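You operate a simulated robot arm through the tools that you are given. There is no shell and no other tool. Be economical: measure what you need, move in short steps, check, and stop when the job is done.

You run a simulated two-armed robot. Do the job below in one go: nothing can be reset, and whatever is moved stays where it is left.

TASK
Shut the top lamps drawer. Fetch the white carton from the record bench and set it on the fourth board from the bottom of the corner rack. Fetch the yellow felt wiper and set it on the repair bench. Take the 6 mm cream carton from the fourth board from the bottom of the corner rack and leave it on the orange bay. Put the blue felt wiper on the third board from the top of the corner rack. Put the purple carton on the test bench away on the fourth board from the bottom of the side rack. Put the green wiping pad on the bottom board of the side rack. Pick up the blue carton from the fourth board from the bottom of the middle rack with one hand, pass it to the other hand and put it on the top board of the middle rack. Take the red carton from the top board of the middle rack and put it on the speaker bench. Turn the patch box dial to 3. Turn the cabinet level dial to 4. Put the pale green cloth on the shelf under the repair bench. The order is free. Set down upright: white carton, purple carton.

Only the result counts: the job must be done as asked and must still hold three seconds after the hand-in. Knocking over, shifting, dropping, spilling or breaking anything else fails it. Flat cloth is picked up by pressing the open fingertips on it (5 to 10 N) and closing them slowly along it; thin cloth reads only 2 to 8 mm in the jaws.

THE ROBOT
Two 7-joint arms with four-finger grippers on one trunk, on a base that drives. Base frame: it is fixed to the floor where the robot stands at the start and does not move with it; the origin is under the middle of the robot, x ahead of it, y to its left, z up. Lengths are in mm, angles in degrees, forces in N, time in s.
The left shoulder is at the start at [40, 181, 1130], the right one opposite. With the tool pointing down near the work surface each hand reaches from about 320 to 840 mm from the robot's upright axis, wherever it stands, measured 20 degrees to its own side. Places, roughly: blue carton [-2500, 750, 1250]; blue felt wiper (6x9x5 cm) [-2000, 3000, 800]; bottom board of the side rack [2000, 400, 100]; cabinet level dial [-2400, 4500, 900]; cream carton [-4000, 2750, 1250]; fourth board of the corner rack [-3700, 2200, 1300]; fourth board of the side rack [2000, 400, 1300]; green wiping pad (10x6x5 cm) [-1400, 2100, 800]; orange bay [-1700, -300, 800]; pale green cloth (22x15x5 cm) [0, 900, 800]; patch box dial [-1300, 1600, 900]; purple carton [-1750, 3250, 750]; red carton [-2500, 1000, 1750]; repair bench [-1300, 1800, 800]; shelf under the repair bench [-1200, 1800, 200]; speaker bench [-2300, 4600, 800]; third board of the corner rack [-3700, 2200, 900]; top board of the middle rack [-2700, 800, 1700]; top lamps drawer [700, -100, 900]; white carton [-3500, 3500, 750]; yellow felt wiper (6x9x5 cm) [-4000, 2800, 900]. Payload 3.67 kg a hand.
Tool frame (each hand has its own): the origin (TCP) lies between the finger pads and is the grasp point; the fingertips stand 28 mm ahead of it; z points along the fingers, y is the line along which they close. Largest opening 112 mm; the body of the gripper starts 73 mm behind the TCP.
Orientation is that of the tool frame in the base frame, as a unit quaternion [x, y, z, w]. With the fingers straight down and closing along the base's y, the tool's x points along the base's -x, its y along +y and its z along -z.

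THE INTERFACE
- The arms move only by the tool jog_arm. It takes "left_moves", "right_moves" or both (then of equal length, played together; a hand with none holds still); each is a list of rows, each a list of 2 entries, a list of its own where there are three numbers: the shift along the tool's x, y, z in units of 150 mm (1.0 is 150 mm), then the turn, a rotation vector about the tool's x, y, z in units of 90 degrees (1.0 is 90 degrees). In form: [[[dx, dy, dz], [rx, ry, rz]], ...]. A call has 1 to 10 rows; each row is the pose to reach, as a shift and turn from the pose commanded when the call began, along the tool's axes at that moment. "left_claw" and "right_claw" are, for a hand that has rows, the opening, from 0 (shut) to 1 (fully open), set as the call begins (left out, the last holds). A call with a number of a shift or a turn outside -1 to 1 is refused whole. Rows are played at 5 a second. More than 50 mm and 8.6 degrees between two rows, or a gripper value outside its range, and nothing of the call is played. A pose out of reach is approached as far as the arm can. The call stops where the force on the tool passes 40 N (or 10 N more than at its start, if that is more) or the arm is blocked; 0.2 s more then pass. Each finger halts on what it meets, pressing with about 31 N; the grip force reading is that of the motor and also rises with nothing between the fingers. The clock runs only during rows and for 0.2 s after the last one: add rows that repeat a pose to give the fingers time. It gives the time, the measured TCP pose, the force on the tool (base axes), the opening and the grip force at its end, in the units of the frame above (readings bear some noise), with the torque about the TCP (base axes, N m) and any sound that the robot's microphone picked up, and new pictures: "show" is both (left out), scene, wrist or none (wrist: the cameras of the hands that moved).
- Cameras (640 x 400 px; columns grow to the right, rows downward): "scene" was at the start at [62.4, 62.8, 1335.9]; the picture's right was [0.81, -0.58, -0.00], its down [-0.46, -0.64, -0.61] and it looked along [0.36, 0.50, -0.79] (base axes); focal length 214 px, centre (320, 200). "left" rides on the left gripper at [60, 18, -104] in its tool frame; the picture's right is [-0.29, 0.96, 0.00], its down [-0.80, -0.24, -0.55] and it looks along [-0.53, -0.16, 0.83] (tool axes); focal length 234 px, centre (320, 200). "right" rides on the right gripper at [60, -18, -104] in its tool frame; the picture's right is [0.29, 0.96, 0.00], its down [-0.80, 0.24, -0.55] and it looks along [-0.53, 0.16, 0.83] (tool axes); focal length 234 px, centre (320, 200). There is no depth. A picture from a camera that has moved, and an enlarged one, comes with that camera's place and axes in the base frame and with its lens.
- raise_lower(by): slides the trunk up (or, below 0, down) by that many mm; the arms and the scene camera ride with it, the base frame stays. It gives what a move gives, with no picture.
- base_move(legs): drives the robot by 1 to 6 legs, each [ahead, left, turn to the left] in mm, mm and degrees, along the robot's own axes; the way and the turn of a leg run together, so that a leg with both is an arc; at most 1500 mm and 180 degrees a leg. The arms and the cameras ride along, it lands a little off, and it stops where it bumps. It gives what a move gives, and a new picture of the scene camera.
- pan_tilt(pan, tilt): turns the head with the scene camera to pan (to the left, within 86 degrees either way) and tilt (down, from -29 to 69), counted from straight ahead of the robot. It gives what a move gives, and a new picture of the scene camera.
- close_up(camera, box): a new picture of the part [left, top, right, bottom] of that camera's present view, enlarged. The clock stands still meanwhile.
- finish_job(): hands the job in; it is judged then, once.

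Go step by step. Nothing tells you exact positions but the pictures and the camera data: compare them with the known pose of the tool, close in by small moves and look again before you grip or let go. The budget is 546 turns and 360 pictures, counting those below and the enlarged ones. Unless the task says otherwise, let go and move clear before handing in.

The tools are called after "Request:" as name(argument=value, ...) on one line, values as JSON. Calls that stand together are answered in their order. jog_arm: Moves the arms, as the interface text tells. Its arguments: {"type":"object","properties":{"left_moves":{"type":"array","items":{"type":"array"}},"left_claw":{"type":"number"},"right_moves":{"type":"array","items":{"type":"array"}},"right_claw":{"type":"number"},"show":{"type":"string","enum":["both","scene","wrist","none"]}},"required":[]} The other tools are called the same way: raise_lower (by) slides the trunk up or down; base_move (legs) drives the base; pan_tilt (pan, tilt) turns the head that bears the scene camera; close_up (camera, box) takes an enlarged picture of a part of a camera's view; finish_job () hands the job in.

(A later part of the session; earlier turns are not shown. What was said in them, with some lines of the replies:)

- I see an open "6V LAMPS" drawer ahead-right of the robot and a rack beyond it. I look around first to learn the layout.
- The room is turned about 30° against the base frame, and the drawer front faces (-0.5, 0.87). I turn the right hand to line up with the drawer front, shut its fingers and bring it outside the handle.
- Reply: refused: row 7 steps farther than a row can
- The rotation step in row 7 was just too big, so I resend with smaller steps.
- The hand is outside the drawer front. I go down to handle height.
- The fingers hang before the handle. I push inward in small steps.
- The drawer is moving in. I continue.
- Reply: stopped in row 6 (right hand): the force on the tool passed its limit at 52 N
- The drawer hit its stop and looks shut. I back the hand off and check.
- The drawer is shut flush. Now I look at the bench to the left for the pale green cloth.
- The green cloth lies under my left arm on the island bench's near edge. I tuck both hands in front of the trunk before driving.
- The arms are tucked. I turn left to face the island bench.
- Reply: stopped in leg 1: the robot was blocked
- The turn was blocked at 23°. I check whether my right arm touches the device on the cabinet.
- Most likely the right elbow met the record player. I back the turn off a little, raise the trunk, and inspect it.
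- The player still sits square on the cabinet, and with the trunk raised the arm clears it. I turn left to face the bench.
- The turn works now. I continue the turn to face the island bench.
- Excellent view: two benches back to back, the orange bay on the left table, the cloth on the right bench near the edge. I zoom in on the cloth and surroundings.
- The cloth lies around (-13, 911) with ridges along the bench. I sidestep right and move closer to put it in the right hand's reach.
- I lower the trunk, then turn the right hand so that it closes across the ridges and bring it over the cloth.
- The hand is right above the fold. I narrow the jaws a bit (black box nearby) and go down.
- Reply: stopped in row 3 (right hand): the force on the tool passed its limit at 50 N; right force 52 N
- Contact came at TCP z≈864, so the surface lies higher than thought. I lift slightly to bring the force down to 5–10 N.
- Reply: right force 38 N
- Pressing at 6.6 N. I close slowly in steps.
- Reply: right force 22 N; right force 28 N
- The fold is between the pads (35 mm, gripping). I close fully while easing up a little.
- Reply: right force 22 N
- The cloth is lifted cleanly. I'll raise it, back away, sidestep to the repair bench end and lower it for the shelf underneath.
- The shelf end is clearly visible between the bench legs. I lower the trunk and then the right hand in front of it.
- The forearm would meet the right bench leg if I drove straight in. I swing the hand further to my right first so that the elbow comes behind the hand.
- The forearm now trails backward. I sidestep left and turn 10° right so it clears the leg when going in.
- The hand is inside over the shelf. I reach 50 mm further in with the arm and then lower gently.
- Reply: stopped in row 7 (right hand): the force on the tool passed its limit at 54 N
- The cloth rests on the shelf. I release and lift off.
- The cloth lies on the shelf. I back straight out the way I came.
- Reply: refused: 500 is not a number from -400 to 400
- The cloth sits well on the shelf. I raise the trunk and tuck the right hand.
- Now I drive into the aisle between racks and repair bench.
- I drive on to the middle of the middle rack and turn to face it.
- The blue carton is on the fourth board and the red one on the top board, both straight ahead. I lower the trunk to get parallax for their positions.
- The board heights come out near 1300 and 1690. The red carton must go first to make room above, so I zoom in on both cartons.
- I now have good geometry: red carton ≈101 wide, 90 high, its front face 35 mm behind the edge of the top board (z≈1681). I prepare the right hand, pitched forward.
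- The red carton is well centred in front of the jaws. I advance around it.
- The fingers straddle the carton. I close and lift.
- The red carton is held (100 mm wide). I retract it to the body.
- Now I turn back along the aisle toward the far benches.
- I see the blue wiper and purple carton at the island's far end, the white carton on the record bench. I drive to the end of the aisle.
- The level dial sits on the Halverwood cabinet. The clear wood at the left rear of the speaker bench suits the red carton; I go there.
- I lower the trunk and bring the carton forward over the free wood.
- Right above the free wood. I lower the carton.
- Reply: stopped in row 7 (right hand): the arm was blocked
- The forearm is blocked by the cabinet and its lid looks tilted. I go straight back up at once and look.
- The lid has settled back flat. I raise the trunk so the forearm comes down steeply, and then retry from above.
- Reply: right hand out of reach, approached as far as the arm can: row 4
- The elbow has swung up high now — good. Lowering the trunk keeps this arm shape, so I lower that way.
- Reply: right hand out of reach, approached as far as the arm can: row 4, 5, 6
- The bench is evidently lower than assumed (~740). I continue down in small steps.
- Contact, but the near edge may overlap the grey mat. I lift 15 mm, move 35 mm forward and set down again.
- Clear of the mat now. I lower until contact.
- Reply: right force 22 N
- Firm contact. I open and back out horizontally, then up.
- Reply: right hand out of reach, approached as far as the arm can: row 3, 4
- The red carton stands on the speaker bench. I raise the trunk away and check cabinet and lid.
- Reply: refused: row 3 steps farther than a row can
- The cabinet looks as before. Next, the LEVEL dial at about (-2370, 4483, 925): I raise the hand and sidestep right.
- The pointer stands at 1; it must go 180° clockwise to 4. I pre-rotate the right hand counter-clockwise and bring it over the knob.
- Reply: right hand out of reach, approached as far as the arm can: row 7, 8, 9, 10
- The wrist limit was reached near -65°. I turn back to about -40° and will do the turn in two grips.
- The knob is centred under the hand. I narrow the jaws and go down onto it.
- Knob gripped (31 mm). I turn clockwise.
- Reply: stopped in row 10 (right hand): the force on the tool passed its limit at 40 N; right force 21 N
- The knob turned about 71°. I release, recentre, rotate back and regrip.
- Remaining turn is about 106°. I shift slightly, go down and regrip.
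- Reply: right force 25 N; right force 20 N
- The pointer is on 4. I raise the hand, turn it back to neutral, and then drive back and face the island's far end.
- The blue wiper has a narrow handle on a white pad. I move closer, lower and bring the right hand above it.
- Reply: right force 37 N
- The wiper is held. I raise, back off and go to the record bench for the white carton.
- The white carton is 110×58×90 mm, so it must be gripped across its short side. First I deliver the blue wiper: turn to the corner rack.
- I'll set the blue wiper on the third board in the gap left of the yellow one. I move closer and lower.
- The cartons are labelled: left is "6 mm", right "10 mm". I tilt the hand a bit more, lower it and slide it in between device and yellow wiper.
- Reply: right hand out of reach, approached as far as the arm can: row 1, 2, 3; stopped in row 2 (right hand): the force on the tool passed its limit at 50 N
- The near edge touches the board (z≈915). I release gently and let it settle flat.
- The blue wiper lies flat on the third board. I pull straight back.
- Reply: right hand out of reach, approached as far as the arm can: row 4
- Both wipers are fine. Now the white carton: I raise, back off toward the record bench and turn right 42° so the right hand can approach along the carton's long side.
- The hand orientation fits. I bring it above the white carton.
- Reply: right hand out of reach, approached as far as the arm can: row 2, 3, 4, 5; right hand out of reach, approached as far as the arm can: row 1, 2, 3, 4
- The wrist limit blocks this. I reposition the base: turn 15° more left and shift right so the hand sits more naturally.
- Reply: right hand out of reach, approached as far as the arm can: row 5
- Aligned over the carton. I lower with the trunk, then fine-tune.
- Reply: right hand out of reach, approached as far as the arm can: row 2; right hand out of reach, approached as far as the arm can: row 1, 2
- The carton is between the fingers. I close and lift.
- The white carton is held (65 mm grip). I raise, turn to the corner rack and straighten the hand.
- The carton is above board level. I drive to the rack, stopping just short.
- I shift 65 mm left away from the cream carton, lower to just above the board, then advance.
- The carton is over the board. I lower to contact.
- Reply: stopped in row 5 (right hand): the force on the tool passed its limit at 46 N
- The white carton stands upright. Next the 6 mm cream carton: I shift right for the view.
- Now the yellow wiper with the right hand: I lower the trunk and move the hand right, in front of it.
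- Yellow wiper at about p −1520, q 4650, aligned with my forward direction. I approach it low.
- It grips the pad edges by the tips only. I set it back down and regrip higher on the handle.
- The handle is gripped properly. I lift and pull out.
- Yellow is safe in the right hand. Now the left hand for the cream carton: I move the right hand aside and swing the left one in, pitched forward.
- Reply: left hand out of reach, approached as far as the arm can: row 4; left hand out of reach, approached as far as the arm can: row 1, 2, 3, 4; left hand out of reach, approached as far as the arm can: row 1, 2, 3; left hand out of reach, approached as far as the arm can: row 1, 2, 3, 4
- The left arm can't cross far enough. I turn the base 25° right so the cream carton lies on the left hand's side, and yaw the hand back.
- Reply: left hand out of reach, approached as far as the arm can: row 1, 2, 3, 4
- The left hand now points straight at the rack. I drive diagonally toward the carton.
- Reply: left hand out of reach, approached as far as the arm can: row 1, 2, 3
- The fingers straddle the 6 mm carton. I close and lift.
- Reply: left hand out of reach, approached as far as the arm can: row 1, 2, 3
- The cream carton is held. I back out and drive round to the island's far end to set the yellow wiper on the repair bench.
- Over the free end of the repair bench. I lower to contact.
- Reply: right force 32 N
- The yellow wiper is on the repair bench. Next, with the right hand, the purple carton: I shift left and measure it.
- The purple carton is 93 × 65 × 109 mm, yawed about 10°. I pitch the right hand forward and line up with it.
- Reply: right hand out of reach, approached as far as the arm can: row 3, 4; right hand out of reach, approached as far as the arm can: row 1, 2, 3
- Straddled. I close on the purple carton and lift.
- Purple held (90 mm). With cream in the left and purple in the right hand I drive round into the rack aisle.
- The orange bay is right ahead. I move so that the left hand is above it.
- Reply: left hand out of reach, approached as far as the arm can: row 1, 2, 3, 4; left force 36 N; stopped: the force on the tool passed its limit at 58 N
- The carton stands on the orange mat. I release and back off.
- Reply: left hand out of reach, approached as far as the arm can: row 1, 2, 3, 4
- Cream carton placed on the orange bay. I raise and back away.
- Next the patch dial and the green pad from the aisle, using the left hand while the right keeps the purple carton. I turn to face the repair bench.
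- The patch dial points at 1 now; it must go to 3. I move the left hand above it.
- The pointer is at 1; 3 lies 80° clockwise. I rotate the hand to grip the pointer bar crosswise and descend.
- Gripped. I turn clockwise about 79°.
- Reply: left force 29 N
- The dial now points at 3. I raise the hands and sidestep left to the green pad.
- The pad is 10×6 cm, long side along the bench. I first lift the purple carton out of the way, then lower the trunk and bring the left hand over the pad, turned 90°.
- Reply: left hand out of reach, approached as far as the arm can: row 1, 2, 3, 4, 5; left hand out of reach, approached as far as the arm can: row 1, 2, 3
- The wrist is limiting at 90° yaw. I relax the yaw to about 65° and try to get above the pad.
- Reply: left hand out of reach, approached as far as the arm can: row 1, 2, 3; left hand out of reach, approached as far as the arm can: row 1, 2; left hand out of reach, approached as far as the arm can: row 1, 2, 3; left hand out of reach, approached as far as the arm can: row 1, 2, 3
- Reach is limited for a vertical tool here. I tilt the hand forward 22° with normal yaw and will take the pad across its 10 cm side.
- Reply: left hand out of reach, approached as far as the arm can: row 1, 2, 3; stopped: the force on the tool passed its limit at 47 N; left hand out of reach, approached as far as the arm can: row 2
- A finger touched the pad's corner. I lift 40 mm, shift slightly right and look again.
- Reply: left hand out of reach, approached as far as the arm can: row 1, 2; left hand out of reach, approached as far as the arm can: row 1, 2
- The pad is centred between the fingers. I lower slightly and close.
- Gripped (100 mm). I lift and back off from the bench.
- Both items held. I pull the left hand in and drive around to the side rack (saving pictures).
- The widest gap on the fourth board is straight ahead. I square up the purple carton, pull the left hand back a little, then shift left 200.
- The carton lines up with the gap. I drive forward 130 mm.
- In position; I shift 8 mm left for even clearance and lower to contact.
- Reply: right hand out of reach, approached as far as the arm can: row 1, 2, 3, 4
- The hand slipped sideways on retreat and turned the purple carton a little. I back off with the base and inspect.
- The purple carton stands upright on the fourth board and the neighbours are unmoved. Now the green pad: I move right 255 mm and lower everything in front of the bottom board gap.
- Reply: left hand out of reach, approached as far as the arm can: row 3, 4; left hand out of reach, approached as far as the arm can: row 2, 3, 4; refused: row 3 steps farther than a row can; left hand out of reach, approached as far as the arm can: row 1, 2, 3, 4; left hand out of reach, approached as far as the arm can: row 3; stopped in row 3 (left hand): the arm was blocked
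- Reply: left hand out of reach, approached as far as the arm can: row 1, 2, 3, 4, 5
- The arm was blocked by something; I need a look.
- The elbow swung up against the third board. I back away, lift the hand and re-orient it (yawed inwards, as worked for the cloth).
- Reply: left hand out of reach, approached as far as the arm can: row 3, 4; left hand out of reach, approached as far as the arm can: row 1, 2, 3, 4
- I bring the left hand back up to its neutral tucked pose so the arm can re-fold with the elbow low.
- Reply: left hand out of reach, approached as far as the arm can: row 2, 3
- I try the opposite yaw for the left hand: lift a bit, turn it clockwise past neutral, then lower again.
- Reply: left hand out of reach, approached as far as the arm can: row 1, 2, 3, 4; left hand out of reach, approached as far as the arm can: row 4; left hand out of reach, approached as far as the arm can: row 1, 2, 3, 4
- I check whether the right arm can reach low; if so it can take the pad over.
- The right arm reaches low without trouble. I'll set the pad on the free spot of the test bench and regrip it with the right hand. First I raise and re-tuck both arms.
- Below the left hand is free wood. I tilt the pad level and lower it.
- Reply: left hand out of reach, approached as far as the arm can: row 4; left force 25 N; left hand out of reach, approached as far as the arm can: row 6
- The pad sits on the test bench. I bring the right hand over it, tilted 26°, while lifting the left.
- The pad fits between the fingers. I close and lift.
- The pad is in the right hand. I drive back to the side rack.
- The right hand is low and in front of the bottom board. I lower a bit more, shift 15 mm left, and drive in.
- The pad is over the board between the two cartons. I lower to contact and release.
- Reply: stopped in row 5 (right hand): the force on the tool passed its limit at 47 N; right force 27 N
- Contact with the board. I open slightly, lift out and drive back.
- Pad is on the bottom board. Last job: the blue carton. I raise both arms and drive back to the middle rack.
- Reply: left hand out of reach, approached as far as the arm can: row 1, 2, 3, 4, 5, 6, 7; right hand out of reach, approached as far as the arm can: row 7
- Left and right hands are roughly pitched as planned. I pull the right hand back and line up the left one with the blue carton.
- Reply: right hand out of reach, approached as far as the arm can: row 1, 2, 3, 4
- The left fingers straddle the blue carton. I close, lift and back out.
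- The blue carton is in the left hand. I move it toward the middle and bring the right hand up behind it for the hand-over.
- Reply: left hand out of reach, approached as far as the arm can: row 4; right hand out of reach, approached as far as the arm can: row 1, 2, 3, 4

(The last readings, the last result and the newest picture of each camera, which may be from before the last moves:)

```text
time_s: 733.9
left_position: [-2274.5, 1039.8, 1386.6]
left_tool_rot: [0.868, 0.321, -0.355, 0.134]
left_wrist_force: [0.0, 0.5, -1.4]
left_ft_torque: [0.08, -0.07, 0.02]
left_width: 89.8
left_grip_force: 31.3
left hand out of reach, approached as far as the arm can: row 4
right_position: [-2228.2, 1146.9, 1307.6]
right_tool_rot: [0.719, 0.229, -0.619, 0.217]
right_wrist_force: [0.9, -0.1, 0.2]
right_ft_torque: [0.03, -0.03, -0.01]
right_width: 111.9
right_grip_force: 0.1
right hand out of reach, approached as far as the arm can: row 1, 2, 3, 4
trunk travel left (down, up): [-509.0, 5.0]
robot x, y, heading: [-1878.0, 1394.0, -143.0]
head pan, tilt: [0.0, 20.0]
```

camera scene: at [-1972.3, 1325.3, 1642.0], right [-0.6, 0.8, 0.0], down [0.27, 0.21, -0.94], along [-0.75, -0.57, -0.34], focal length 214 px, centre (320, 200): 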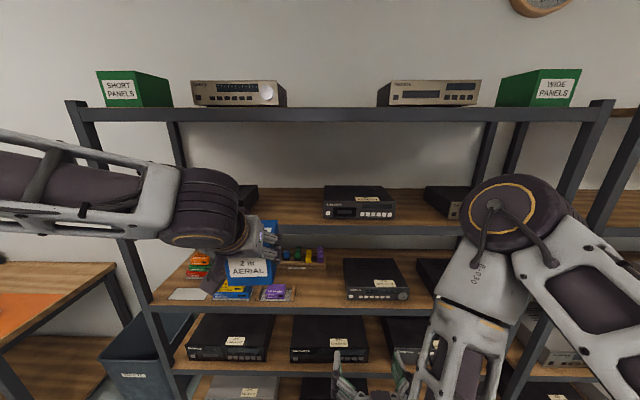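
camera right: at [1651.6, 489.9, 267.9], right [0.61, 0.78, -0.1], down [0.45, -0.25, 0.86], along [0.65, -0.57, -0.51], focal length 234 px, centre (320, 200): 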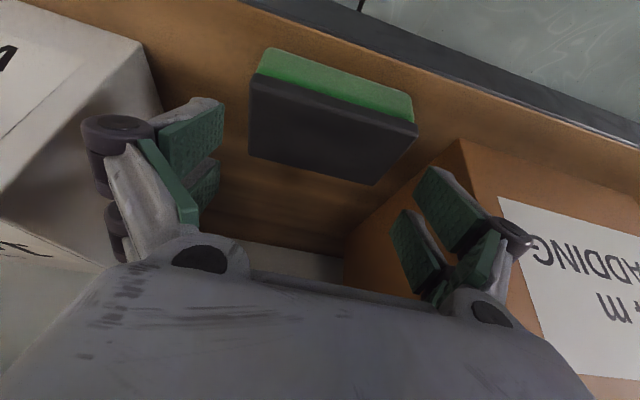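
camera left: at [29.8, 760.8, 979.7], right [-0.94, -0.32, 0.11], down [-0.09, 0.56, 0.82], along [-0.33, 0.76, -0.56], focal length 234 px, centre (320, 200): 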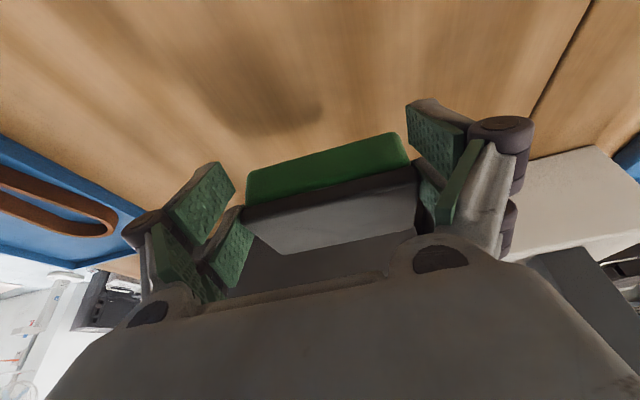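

Request:
jog_arm(right_moves=[[[-0.09, 0.12, -0.05], [0, 0, 0]], [[-0.18, 0.24, -0.08], [0, 0, 0]], [[-0.264, 0.36, -0.1], [0, 0, 0]]], show="both")

```text
time_s: 734.7
left_position: [-2273.8, 1039.1, 1386.4]
left_tool_rot: [0.868, 0.321, -0.355, 0.133]
left_wrist_force: [0.2, 0.6, -1.6]
left_ft_torque: [0.04, -0.06, 0.01]
left_width: 90.2
left_grip_force: 30.9
right_position: [-2191.0, 1108.0, 1349.6]
right_tool_rot: [0.719, 0.23, -0.619, 0.218]
right_wrist_force: [-1.4, -0.8, 0.0]
right_ft_torque: [0.01, -0.02, -0.03]
right_width: 111.8
right_grip_force: 0.0
trunk travel left (down, up): [-509.0, 5.0]
robot x, y, heading: [-1874.8, 1393.8, -143.0]
head pan, tilt: [0.0, 20.0]
camera scene: at [-1970.8, 1325.5, 1642.2], right [-0.6, 0.8, 0.0], down [0.27, 0.21, -0.94], along [-0.75, -0.57, -0.34], focal length 214 px, centre (320, 200)
camera right: at [-2110.0, 1188.5, 1304.4], right [0.61, -0.75, -0.26], down [0.48, 0.09, 0.87], along [-0.63, -0.66, 0.41], focal length 234 px, centre (320, 200)
```

scene: 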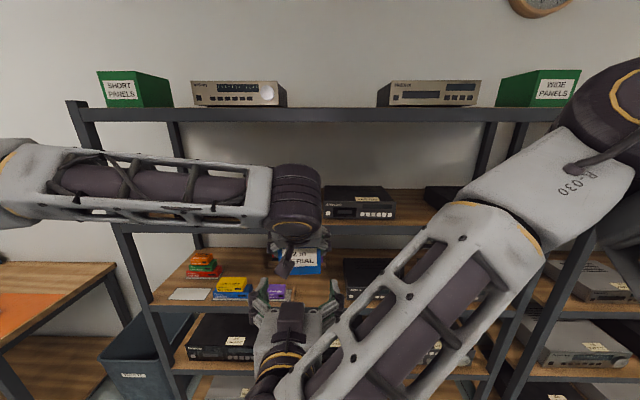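
right: 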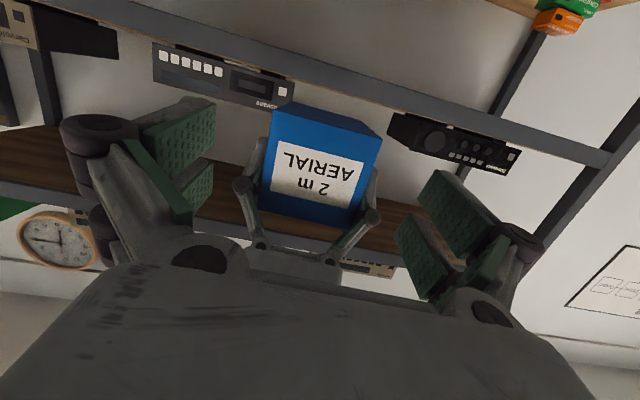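

The right hand sits right behind the carton. I advance slightly low, beneath the left fingers.

Request:
jog_arm(right_moves=[[[0.02, -0.01, 0.12], [0, 0, 0]], [[0, -0.015, 0.25], [0, 0, 0]], [[-0.02, -0.015, 0.38], [0, 0, 0]], [[-0.034, -0.015, 0.494], [0, 0, 0]]], show="wrist")

```text
time_s: 735.7
left_position: [-2274.5, 1037.7, 1386.9]
left_tool_rot: [0.868, 0.321, -0.355, 0.133]
left_wrist_force: [-1.0, -15.4, 6.6]
left_ft_torque: [0.83, -0.79, -1.5]
left_width: 89.7
left_grip_force: 31.2
right_position: [-2252.1, 1066.3, 1344.2]
right_tool_rot: [0.719, 0.229, -0.619, 0.216]
right_wrist_force: [0.7, 15.6, -6.7]
right_ft_torque: [-1.25, 0.6, 1.17]
right_width: 112.1
right_grip_force: 0.1
trunk travel left (down, up): [-509.0, 5.0]
robot x, y, heading: [-1877.2, 1394.8, -142.8]
head pan, tilt: [0.0, 20.0]
camera right: at [-2171.5, 1146.3, 1298.9], right [0.61, -0.75, -0.26], down [0.48, 0.09, 0.87], along [-0.63, -0.66, 0.41], focal length 234 px, centre (320, 200)
```

right: 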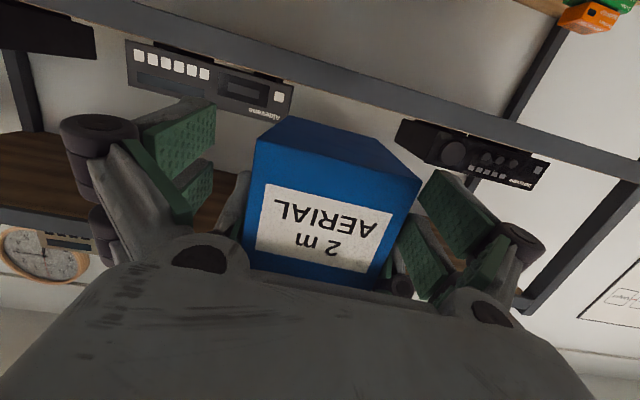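

Request:
jog_arm(right_moves=[[[0.015, 0, -0.12], [0, 0, 0]], [[0.015, 0.075, -0.12], [0, 0, 0]], [[0, 0.075, 0], [0, 0, 0]], [[-0.01, 0.075, 0.06], [0, 0, 0]]], show="wrist")

```text
time_s: 736.2
left_position: [-2271.9, 1036.8, 1385.7]
left_tool_rot: [0.868, 0.321, -0.352, 0.137]
left_wrist_force: [2.0, -3.5, 1.3]
left_ft_torque: [0.31, -0.29, -0.46]
left_width: 89.7
left_grip_force: 30.9
right_position: [-2236.3, 1073.8, 1344.3]
right_tool_rot: [0.721, 0.224, -0.62, 0.213]
right_wrist_force: [-1.7, 2.3, -2.3]
right_ft_torque: [-0.32, 0.07, 0.26]
right_width: 112.2
right_grip_force: 0.0
trunk travel left (down, up): [-509.0, 5.0]
robot x, y, heading: [-1879.4, 1395.6, -142.9]
head pan, tilt: [0.0, 20.0]
stopped in row 2 (left hand): the force on the tool passed its limit at 56 N (the readings are from after the stop); the commanded pose is now the measured one
camera right: at [-2155.1, 1152.3, 1299.3], right [0.6, -0.76, -0.26], down [0.48, 0.08, 0.87], along [-0.64, -0.65, 0.41], focal length 234 px, centre (320, 200)
```

right: 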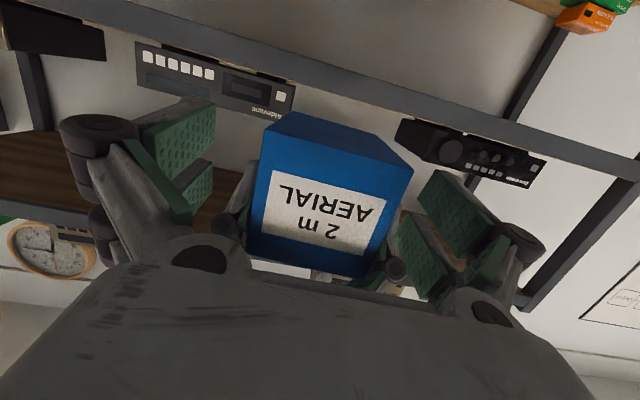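

Contact again — the left wrist's bracket is close above the right palm. I back off 40 mm, pitch the right hand upward by 18° so it comes from below, and try again.

Request:
jog_arm(right_moves=[[[0, 0, -0.15], [0, 0, 0]], [[0, 0, -0.3], [0, 0, 0]], [[0, 0, -0.3], [0, -0.08, 0]], [[0, 0, -0.3], [0, -0.16, 0]], [[0, 0, -0.3], [0, -0.2, 0]]], show="wrist")

```text
time_s: 737.5
left_position: [-2271.2, 1035.2, 1385.8]
left_tool_rot: [0.868, 0.32, -0.353, 0.138]
left_wrist_force: [0.3, -0.3, -0.8]
left_ft_torque: [0.04, -0.02, 0.0]
left_width: 89.8
left_grip_force: 30.9
right_position: [-2199.6, 1100.5, 1351.3]
right_tool_rot: [-0.614, -0.188, 0.726, -0.247]
right_wrist_force: [0.4, 0.0, 1.0]
right_ft_torque: [-0.01, 0.02, 0.01]
right_width: 112.1
right_grip_force: 0.0
trunk travel left (down, up): [-509.0, 5.0]
robot x, y, heading: [-1878.9, 1391.0, -142.9]
head pan, tilt: [0.0, 20.0]
camera right: at [-2134.0, 1166.5, 1272.9], right [0.53, -0.81, -0.25], down [0.68, 0.23, 0.69], along [-0.5, -0.54, 0.67], focal length 234 px, centre (320, 200)
```

right: 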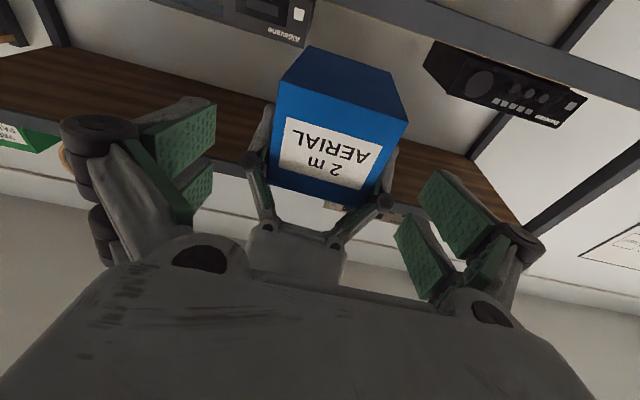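

Request:
jog_arm(right_moves=[[[0.04, 0.017, 0.12], [0, 0, 0]], [[0.08, 0.017, 0.24], [0, 0, 0]], [[0.1, 0.017, 0.34], [0, 0, 0]], [[0.126, 0.017, 0.445], [0, 0, 0]]], show="wrist")

```text
time_s: 738.5
left_position: [-2271.2, 1035.6, 1386.9]
left_tool_rot: [0.869, 0.319, -0.353, 0.136]
left_wrist_force: [-3.5, -2.7, -0.6]
left_ft_torque: [-0.06, -0.07, -0.26]
left_width: 90.2
left_grip_force: 30.9
right_position: [-2253.4, 1057.9, 1342.7]
right_tool_rot: [-0.614, -0.188, 0.726, -0.246]
right_wrist_force: [4.8, 2.9, -0.8]
right_ft_torque: [0.02, 0.15, 0.24]
right_width: 112.2
right_grip_force: 0.0
trunk travel left (down, up): [-509.0, 5.0]
robot x, y, heading: [-1881.6, 1391.5, -142.8]
head pan, tilt: [0.0, 20.0]
camera right: at [-2187.8, 1124.2, 1265.7], right [0.53, -0.81, -0.26], down [0.68, 0.23, 0.7], along [-0.51, -0.54, 0.67], focal length 234 px, centre (320, 200)
```

right: 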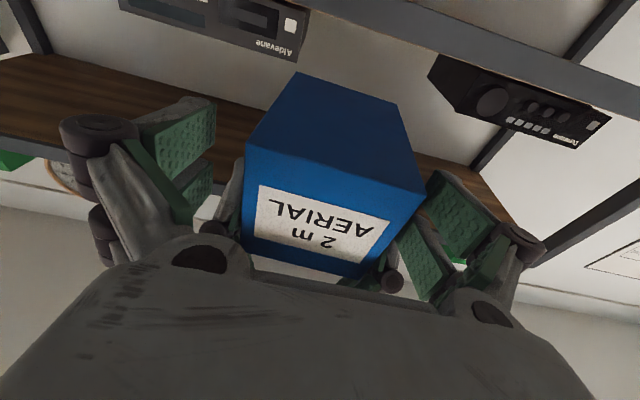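

Aligned with only light contact. I close the right hand on the carton.

Request:
jog_arm(right_moves=[[[0, 0, 0], [0, 0, 0]], [[0, 0, 0], [0, 0, 0]], [[0, 0, 0], [0, 0, 0]]], right_claw=0, show="wrist")

```text
time_s: 739.0
left_position: [-2274.2, 1035.8, 1388.2]
left_tool_rot: [0.867, 0.319, -0.357, 0.136]
left_wrist_force: [-2.0, 0.8, 0.2]
left_ft_torque: [-0.12, -0.5, -0.19]
left_width: 89.5
left_grip_force: 31.0
right_position: [-2248.3, 1055.8, 1340.9]
right_tool_rot: [-0.614, -0.196, 0.722, -0.25]
right_wrist_force: [2.2, -1.2, 0.3]
right_ft_torque: [0.28, 0.49, 0.27]
right_width: 90.4
right_grip_force: 31.4
trunk travel left (down, up): [-509.0, 5.0]
robot x, y, heading: [-1875.8, 1390.9, -142.8]
head pan, tilt: [0.0, 20.0]
stopped in row 2 (right hand): the force on the tool passed its limit at 42 N (the readings are from after the stop); the commanded pose is now the measured one
camera right: at [-2183.3, 1124.3, 1264.5], right [0.54, -0.8, -0.26], down [0.68, 0.23, 0.7], along [-0.5, -0.55, 0.67], focal length 234 px, centre (320, 200)
```

right: 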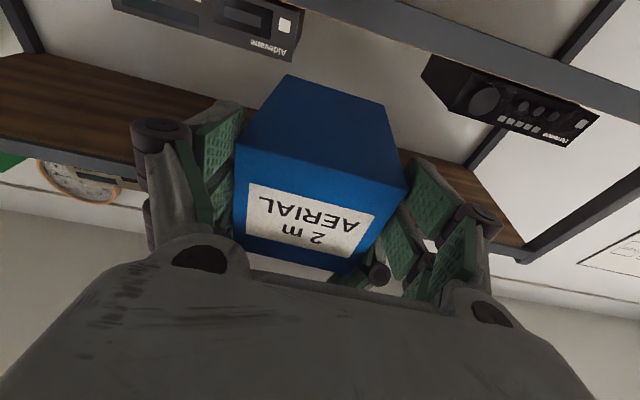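

The right hand holds the carton (90 mm). I open the left hand and withdraw it up and back.

Request:
jog_arm(left_moves=[[[0, 0, 0], [0, 0, 0]], [[0, 0, 0], [0, 0, 0]], [[-0.1, 0, -0.15], [0, 0, 0]], [[-0.2, 0, -0.3], [0, 0, 0]]], left_claw=1, show="none")

Request:
jog_arm(left_moves=[[[-0.2, 0, -0.2], [0, 0, 0]], [[-0.4, 0.1, -0.4], [0, 0, 0]], [[-0.6, 0.3, -0.5], [0, 0, 0]], [[-0.7, 0.6, -0.5], [0, 0, 0]], [[-0.7, 0.9, -0.5], [0, 0, 0]]], show="scene")

```text
time_s: 740.0
left_position: [-2266.7, 1045.9, 1442.2]
left_tool_rot: [0.868, 0.318, -0.358, 0.134]
left_wrist_force: [0.1, 0.2, -0.3]
left_ft_torque: [0.01, 0.01, 0.01]
left_width: 112.1
left_grip_force: 0.0
right_position: [-2248.6, 1058.4, 1341.6]
right_tool_rot: [-0.614, -0.195, 0.723, -0.251]
right_wrist_force: [0.4, -0.3, -0.8]
right_ft_torque: [0.06, -0.09, -0.02]
right_width: 90.2
right_grip_force: 30.9
trunk travel left (down, up): [-509.0, 5.0]
robot x, y, heading: [-1879.3, 1396.6, -142.8]
head pan, tilt: [0.0, 20.0]
```

```text
time_s: 741.2
left_position: [-2191.9, 926.2, 1566.6]
left_tool_rot: [0.867, 0.32, -0.358, 0.136]
left_wrist_force: [-0.1, -0.1, 0.3]
left_ft_torque: [0.03, 0.01, -0.06]
left_width: 112.1
left_grip_force: 0.1
right_position: [-2245.9, 1056.1, 1342.0]
right_tool_rot: [-0.614, -0.196, 0.723, -0.25]
right_wrist_force: [0.6, 0.2, 0.1]
right_ft_torque: [0.09, -0.09, 0.0]
right_width: 90.5
right_grip_force: 30.9
trunk travel left (down, up): [-509.0, 5.0]
robot x, y, heading: [-1881.4, 1394.0, -142.8]
head pan, tilt: [0.0, 20.0]
camera scene: at [-1967.8, 1324.9, 1642.3], right [-0.6, 0.8, 0.0], down [0.27, 0.21, -0.94], along [-0.75, -0.57, -0.34], focal length 214 px, centre (320, 200)
```

scene: 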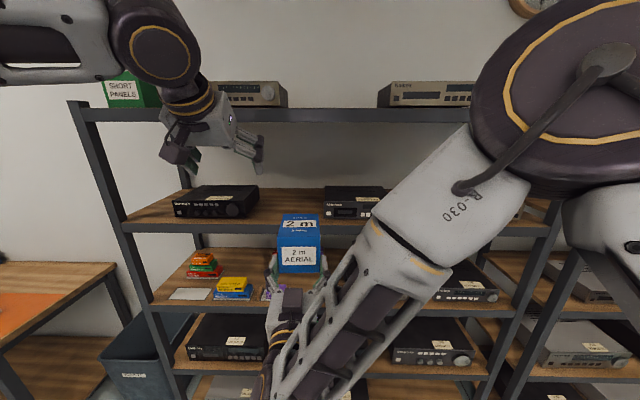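

The hand-over is complete. I raise the carton to the top-board level and tuck the left hand.

Request:
jog_arm(left_moves=[[[0.24, 0.07, -0.05], [0, 0, 0]], [[0.48, 0.15, -0.09], [0, 0, 0]], [[0.72, 0.22, -0.14], [0, 0, 0]], [[0.95, 0.3, -0.18], [0, 0, 0]]], right_moves=[[[-0.24, -0.07, 0.04], [0, 0, 0]], [[-0.48, -0.14, 0.08], [0, 0, 0]], [[-0.73, -0.21, 0.13], [0, 0, 0]], [[-0.985, -0.28, 0.174], [0, 0, 0]]], show="none")

Request:
jog_arm(right_moves=[[[-0.24, -0.07, 0.04], [0, 0, 0]], [[-0.48, -0.14, 0.08], [0, 0, 0]], [[-0.73, -0.21, 0.13], [0, 0, 0]], [[-0.985, -0.28, 0.174], [0, 0, 0]]], show="none")

Request:
jog_arm(right_moves=[[[-0.2, 0, 0.035], [0, 0, 0]], [[-0.4, 0, 0.07], [0, 0, 0]], [[-0.6, 0, 0.1], [0, 0, 0]]], show="wrist")

```text
time_s: 742.2
left_position: [-2074.2, 974.6, 1490.9]
left_tool_rot: [0.867, 0.32, -0.357, 0.136]
left_wrist_force: [-0.4, -0.8, -0.5]
left_ft_torque: [-0.01, -0.01, 0.0]
left_width: 111.9
left_grip_force: 0.0
right_position: [-2275.3, 1095.8, 1490.2]
right_tool_rot: [-0.614, -0.195, 0.723, -0.251]
right_wrist_force: [0.9, 1.7, -1.9]
right_ft_torque: [0.11, -0.08, 0.02]
right_width: 90.2
right_grip_force: 30.9
trunk travel left (down, up): [-509.0, 5.0]
robot x, y, heading: [-1877.7, 1393.8, -143.1]
head pan, tilt: [0.0, 20.0]
```

```text
time_s: 743.2
left_position: [-2075.3, 971.4, 1489.8]
left_tool_rot: [0.867, 0.319, -0.357, 0.135]
left_wrist_force: [-0.6, -0.2, -0.1]
left_ft_torque: [0.02, 0.0, 0.05]
left_width: 111.9
left_grip_force: 0.1
right_position: [-2306.3, 1129.7, 1639.6]
right_tool_rot: [-0.615, -0.195, 0.722, -0.25]
right_wrist_force: [-0.4, 0.9, -1.8]
right_ft_torque: [0.09, -0.09, 0.01]
right_width: 90.0
right_grip_force: 30.6
trunk travel left (down, up): [-509.0, 5.0]
robot x, y, heading: [-1877.6, 1391.1, -142.8]
head pan, tilt: [0.0, 20.0]
```

```text
time_s: 744.0
left_position: [-2075.3, 970.6, 1489.7]
left_tool_rot: [0.867, 0.318, -0.358, 0.136]
left_wrist_force: [-1.4, 0.7, -0.7]
left_ft_torque: [0.02, 0.03, 0.02]
left_width: 112.0
left_grip_force: 0.1
right_position: [-2306.1, 1131.0, 1730.3]
right_tool_rot: [-0.615, -0.195, 0.722, -0.25]
right_wrist_force: [0.0, -0.2, -2.1]
right_ft_torque: [0.07, -0.11, 0.0]
right_width: 90.3
right_grip_force: 30.9
trunk travel left (down, up): [-509.0, 5.0]
robot x, y, heading: [-1877.7, 1388.6, -142.8]
head pan, tilt: [0.0, 20.0]
camera right: at [-2240.5, 1198.6, 1653.6], right [0.54, -0.8, -0.26], down [0.68, 0.23, 0.7], along [-0.5, -0.55, 0.67], focal length 234 px, centre (320, 200)
```

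right: 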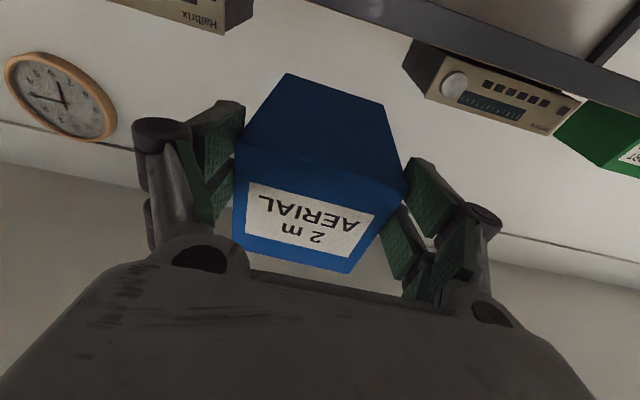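

Request:
base_move(legs=[[338, 0, -0.2]])

```text
time_s: 746.3
left_position: [-2338.9, 775.9, 1489.9]
left_tool_rot: [0.867, 0.317, -0.358, 0.135]
left_wrist_force: [0.8, -0.9, 0.9]
left_ft_torque: [-0.03, 0.03, 0.02]
left_width: 112.0
left_grip_force: 0.1
right_position: [-2569.1, 936.6, 1730.2]
right_tool_rot: [-0.614, -0.193, 0.724, -0.249]
right_wrist_force: [1.6, 0.1, -2.3]
right_ft_torque: [0.12, -0.11, -0.01]
right_width: 89.9
right_grip_force: 30.7
trunk travel left (down, up): [-509.0, 5.0]
robot x, y, heading: [-2146.0, 1193.9, -143.1]
head pan, tilt: [0.0, 20.0]
camera scene: at [-2233.1, 1130.1, 1642.5], right [-0.6, 0.8, 0.0], down [0.27, 0.2, -0.94], along [-0.75, -0.56, -0.34], focal length 214 px, centre (320, 200)
```

scene: 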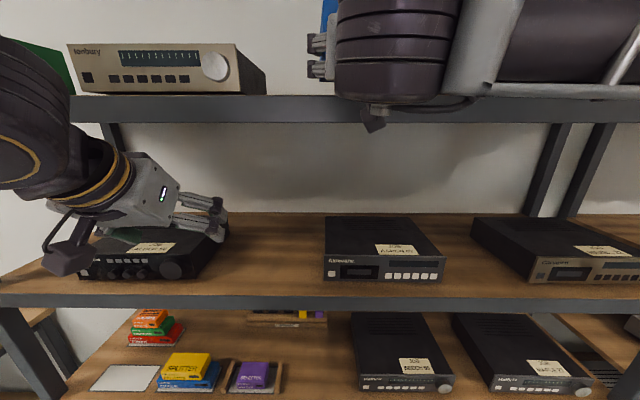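

Over the top board. I nudge 12 mm further and lower to contact.

Request:
jog_arm(right_moves=[[[0.06, 0, 0.079], [0, 0, 0]], [[0.12, 0, 0.06], [0, 0, 0]], [[0.15, 0, 0.054], [0, 0, 0]], [[0.18, 0, 0.049], [0, 0, 0]], [[0.21, 0, 0.043], [0, 0, 0]], [[0.24, 0, 0.038], [0, 0, 0]], [[0.27, 0, 0.033], [0, 0, 0]]], show="none")

```text
time_s: 747.3
left_position: [-2340.5, 772.7, 1490.1]
left_tool_rot: [0.868, 0.317, -0.358, 0.135]
left_wrist_force: [-0.4, 0.5, 1.2]
left_ft_torque: [0.0, -0.01, 0.01]
left_width: 112.1
left_grip_force: 0.2
right_position: [-2577.8, 929.0, 1715.4]
right_tool_rot: [-0.609, -0.19, 0.728, -0.252]
right_wrist_force: [1.1, -0.3, 4.9]
right_ft_torque: [0.52, -0.22, 0.01]
right_width: 89.9
right_grip_force: 30.6
trunk travel left (down, up): [-509.0, 5.0]
robot x, y, heading: [-2145.0, 1195.0, -143.3]
head pan, tilt: [0.0, 20.0]
stopped in row 5 (right hand): the force on the tool passed its limit at 47 N (the readings are from after the stop); the commanded pose is now the measured one
```

Request:
close_up(camera="right", box=[0, 0, 640, 400])

```text
1.00 times, centred on (320, 200) of right (not enlarged: the box is as wide or as high as the picture)
camera zoom: at [-2513.6, 994.6, 1636.5], right [0.53, -0.81, -0.25], down [0.69, 0.24, 0.69], along [-0.49, -0.54, 0.68], focal length 234 px, centre (320, 200)
```

zoom: 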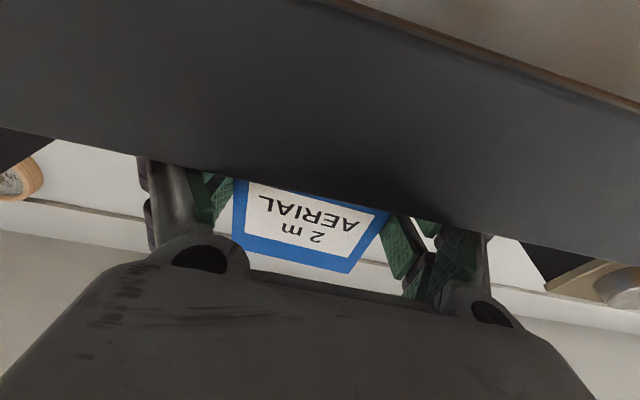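

Request:
jog_arm(right_moves=[[[0.013, 0, -0.002], [0, 0, 0]], [[0.026, 0, -0.004], [0, 0, 0]]], show="none")

```text
time_s: 748.1
left_position: [-2341.6, 774.0, 1489.2]
left_tool_rot: [0.867, 0.318, -0.358, 0.135]
left_wrist_force: [0.1, -0.1, 0.6]
left_ft_torque: [-0.01, 0.02, 0.0]
left_width: 111.9
left_grip_force: 0.1
right_position: [-2577.9, 929.4, 1716.1]
right_tool_rot: [-0.605, -0.187, 0.731, -0.253]
right_wrist_force: [3.3, -1.5, 4.6]
right_ft_torque: [0.43, -0.26, -0.19]
right_width: 90.0
right_grip_force: 31.3
trunk travel left (down, up): [-509.0, 5.0]
robot x, y, heading: [-2140.5, 1195.0, -143.3]
head pan, tilt: [0.0, 20.0]
stopped in row 2 (right hand): the force on the tool passed its limit at 42 N (the readings are from after the stop); the commanded pose is now the measured one
```

The carton presses on the board. I open the right hand and back out horizontally with the base.

Request:
jog_arm(right_moves=[[[0, 0, 0], [0, 0, 0]], [[0, 0, 0], [0, 0, 0]], [[0, 0, 0], [0, 0, 0]]], right_claw=1, show="none")

Request:
base_move(legs=[[-300, 0, 0]])

```text
time_s: 748.9
left_position: [-2341.3, 772.8, 1489.4]
left_tool_rot: [0.868, 0.317, -0.358, 0.134]
left_wrist_force: [0.4, 0.2, -1.1]
left_ft_torque: [0.0, 0.0, -0.01]
left_width: 112.0
left_grip_force: 0.0
right_position: [-2577.4, 928.8, 1715.8]
right_tool_rot: [-0.605, -0.188, 0.731, -0.253]
right_wrist_force: [-1.1, -7.8, 16.3]
right_ft_torque: [0.86, -0.11, -0.04]
right_width: 108.0
right_grip_force: 0.0
trunk travel left (down, up): [-509.0, 5.0]
robot x, y, heading: [-2143.1, 1192.1, -143.1]
head pan, tilt: [0.0, 20.0]
```

```text
time_s: 749.7
left_position: [-2336.9, 776.6, 1487.1]
left_tool_rot: [0.869, 0.318, -0.356, 0.134]
left_wrist_force: [-0.9, 0.0, -1.2]
left_ft_torque: [0.04, -0.06, 0.0]
left_width: 111.9
left_grip_force: 0.1
right_position: [-2576.6, 932.4, 1715.6]
right_tool_rot: [-0.607, -0.186, 0.73, -0.252]
right_wrist_force: [-0.2, -0.5, -0.8]
right_ft_torque: [-0.04, 0.03, -0.02]
right_width: 112.1
right_grip_force: 0.0
trunk travel left (down, up): [-509.0, 5.0]
robot x, y, heading: [-2138.1, 1201.0, -143.2]
head pan, tilt: [0.0, 20.0]
stopped in leg 1: the force on the tool passed its limit at 59 N (the readings are from after the stop); the commanded pose is now the measured one
camera scene: at [-2231.2, 1130.2, 1641.6], right [-0.6, 0.8, 0.0], down [0.28, 0.21, -0.94], along [-0.75, -0.56, -0.35], focal length 214 px, centre (320, 200)
```

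scene: 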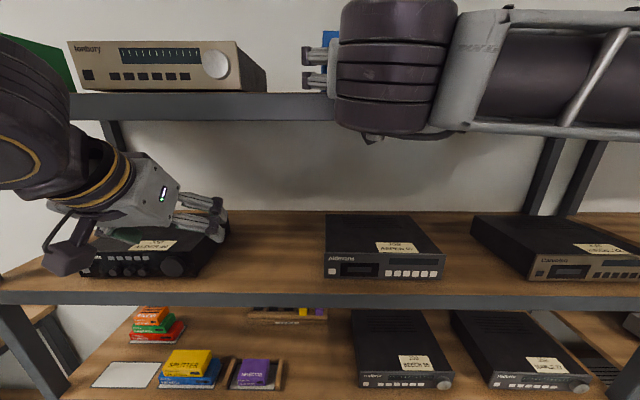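

Something catches. I lift the open hand 20 mm and look.

Request:
jog_arm(right_moves=[[[-0.06, 0, 0.012], [0, 0, 0]], [[-0.13, 0, 0.026], [0, 0, 0]]], show="wrist")

```text
time_s: 750.3
left_position: [-2332.6, 779.3, 1489.2]
left_tool_rot: [0.868, 0.318, -0.358, 0.135]
left_wrist_force: [0.1, 0.2, 0.7]
left_ft_torque: [0.04, -0.06, -0.05]
left_width: 112.0
left_grip_force: 0.0
right_position: [-2573.6, 936.7, 1737.1]
right_tool_rot: [-0.606, -0.184, 0.732, -0.252]
right_wrist_force: [0.2, 0.2, -0.6]
right_ft_torque: [-0.03, 0.02, 0.0]
right_width: 111.8
right_grip_force: 0.0
trunk travel left (down, up): [-509.0, 5.0]
robot x, y, heading: [-2132.8, 1206.9, -143.2]
head pan, tilt: [0.0, 20.0]
camera right: at [-2509.4, 1001.2, 1657.0], right [0.53, -0.81, -0.25], down [0.69, 0.24, 0.68], along [-0.49, -0.53, 0.69], focal length 234 px, centre (320, 200)
```

right: 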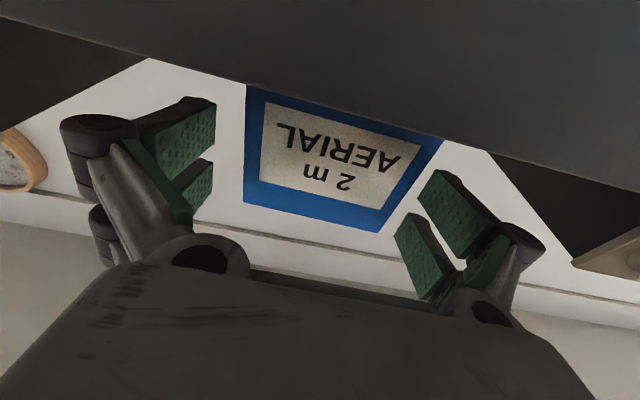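

The carton stands free on the top board. I back away now.

Request:
base_move(legs=[[-330, 0, 0]])

Request:
close_up(camera="scene", box=[150, 40, 500, 240])

```text
time_s: 752.5
left_position: [-2070.6, 976.2, 1488.8]
left_tool_rot: [0.868, 0.318, -0.357, 0.134]
left_wrist_force: [0.5, -0.1, -1.1]
left_ft_torque: [-0.04, -0.03, -0.01]
left_width: 112.1
left_grip_force: 0.2
right_position: [-2311.1, 1133.6, 1737.4]
right_tool_rot: [-0.605, -0.185, 0.731, -0.253]
right_wrist_force: [-1.4, 0.4, -0.6]
right_ft_torque: [0.01, 0.03, 0.03]
right_width: 111.9
right_grip_force: 0.1
trunk travel left (down, up): [-509.0, 5.0]
robot x, y, heading: [-1869.2, 1398.7, -143.2]
head pan, tilt: [0.0, 20.0]
camera scene: at [-1965.5, 1330.5, 1642.0], right [-0.6, 0.8, 0.0], down [0.28, 0.21, -0.94], along [-0.75, -0.56, -0.34], focal length 214 px, centre (320, 200)
```

scene: 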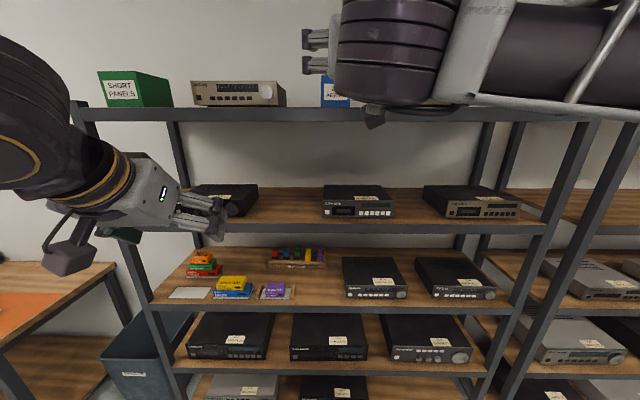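

```text
1.83 times, centred on (325, 140) of scene
camera zoom: at [-1965.5, 1330.5, 1642.0], right [-0.6, 0.8, 0.0], down [0.28, 0.21, -0.94], along [-0.75, -0.56, -0.34], focal length 392 px, centre (311, 310)
```

zoom: 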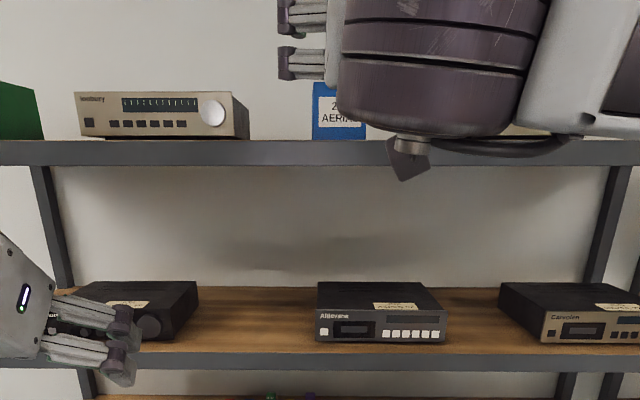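

All twelve parts look done and both hands are empty and clear of everything, so I hand in.

Request:
finish_job()

```text
The job is handed in.
```

I completed all twelve parts and handed the job in. The hand-in gave no verdict, so the results below rest on the last pictures I took of each item.

These points fell short of clean or could count against the result:

- **Speaker bench:** my forearm pushed the lid of the Halverwood cabinet while I was placing the red carton. It tipped up and dropped back. In later pictures it sits as it did before.
- **Start of the job:** the base bumped something while turning beside the drawer cabinet, probably my elbow against the record player. The player still looks square on the cabinet.
- **Purple carton:** it stands upright on the fourth board of the side rack, but my hand turned it slightly as I withdrew. It is close to the board's front edge and to the grey carton beside it.
- **Green pad:** I pressed on it and nudged it before gripping it. The left arm could not reach the bottom board, so I set the pad down on the test bench and regripped it with the right hand.
- **Dials:** level reads 4 and patch reads 3, each within about 3 degrees of its mark.
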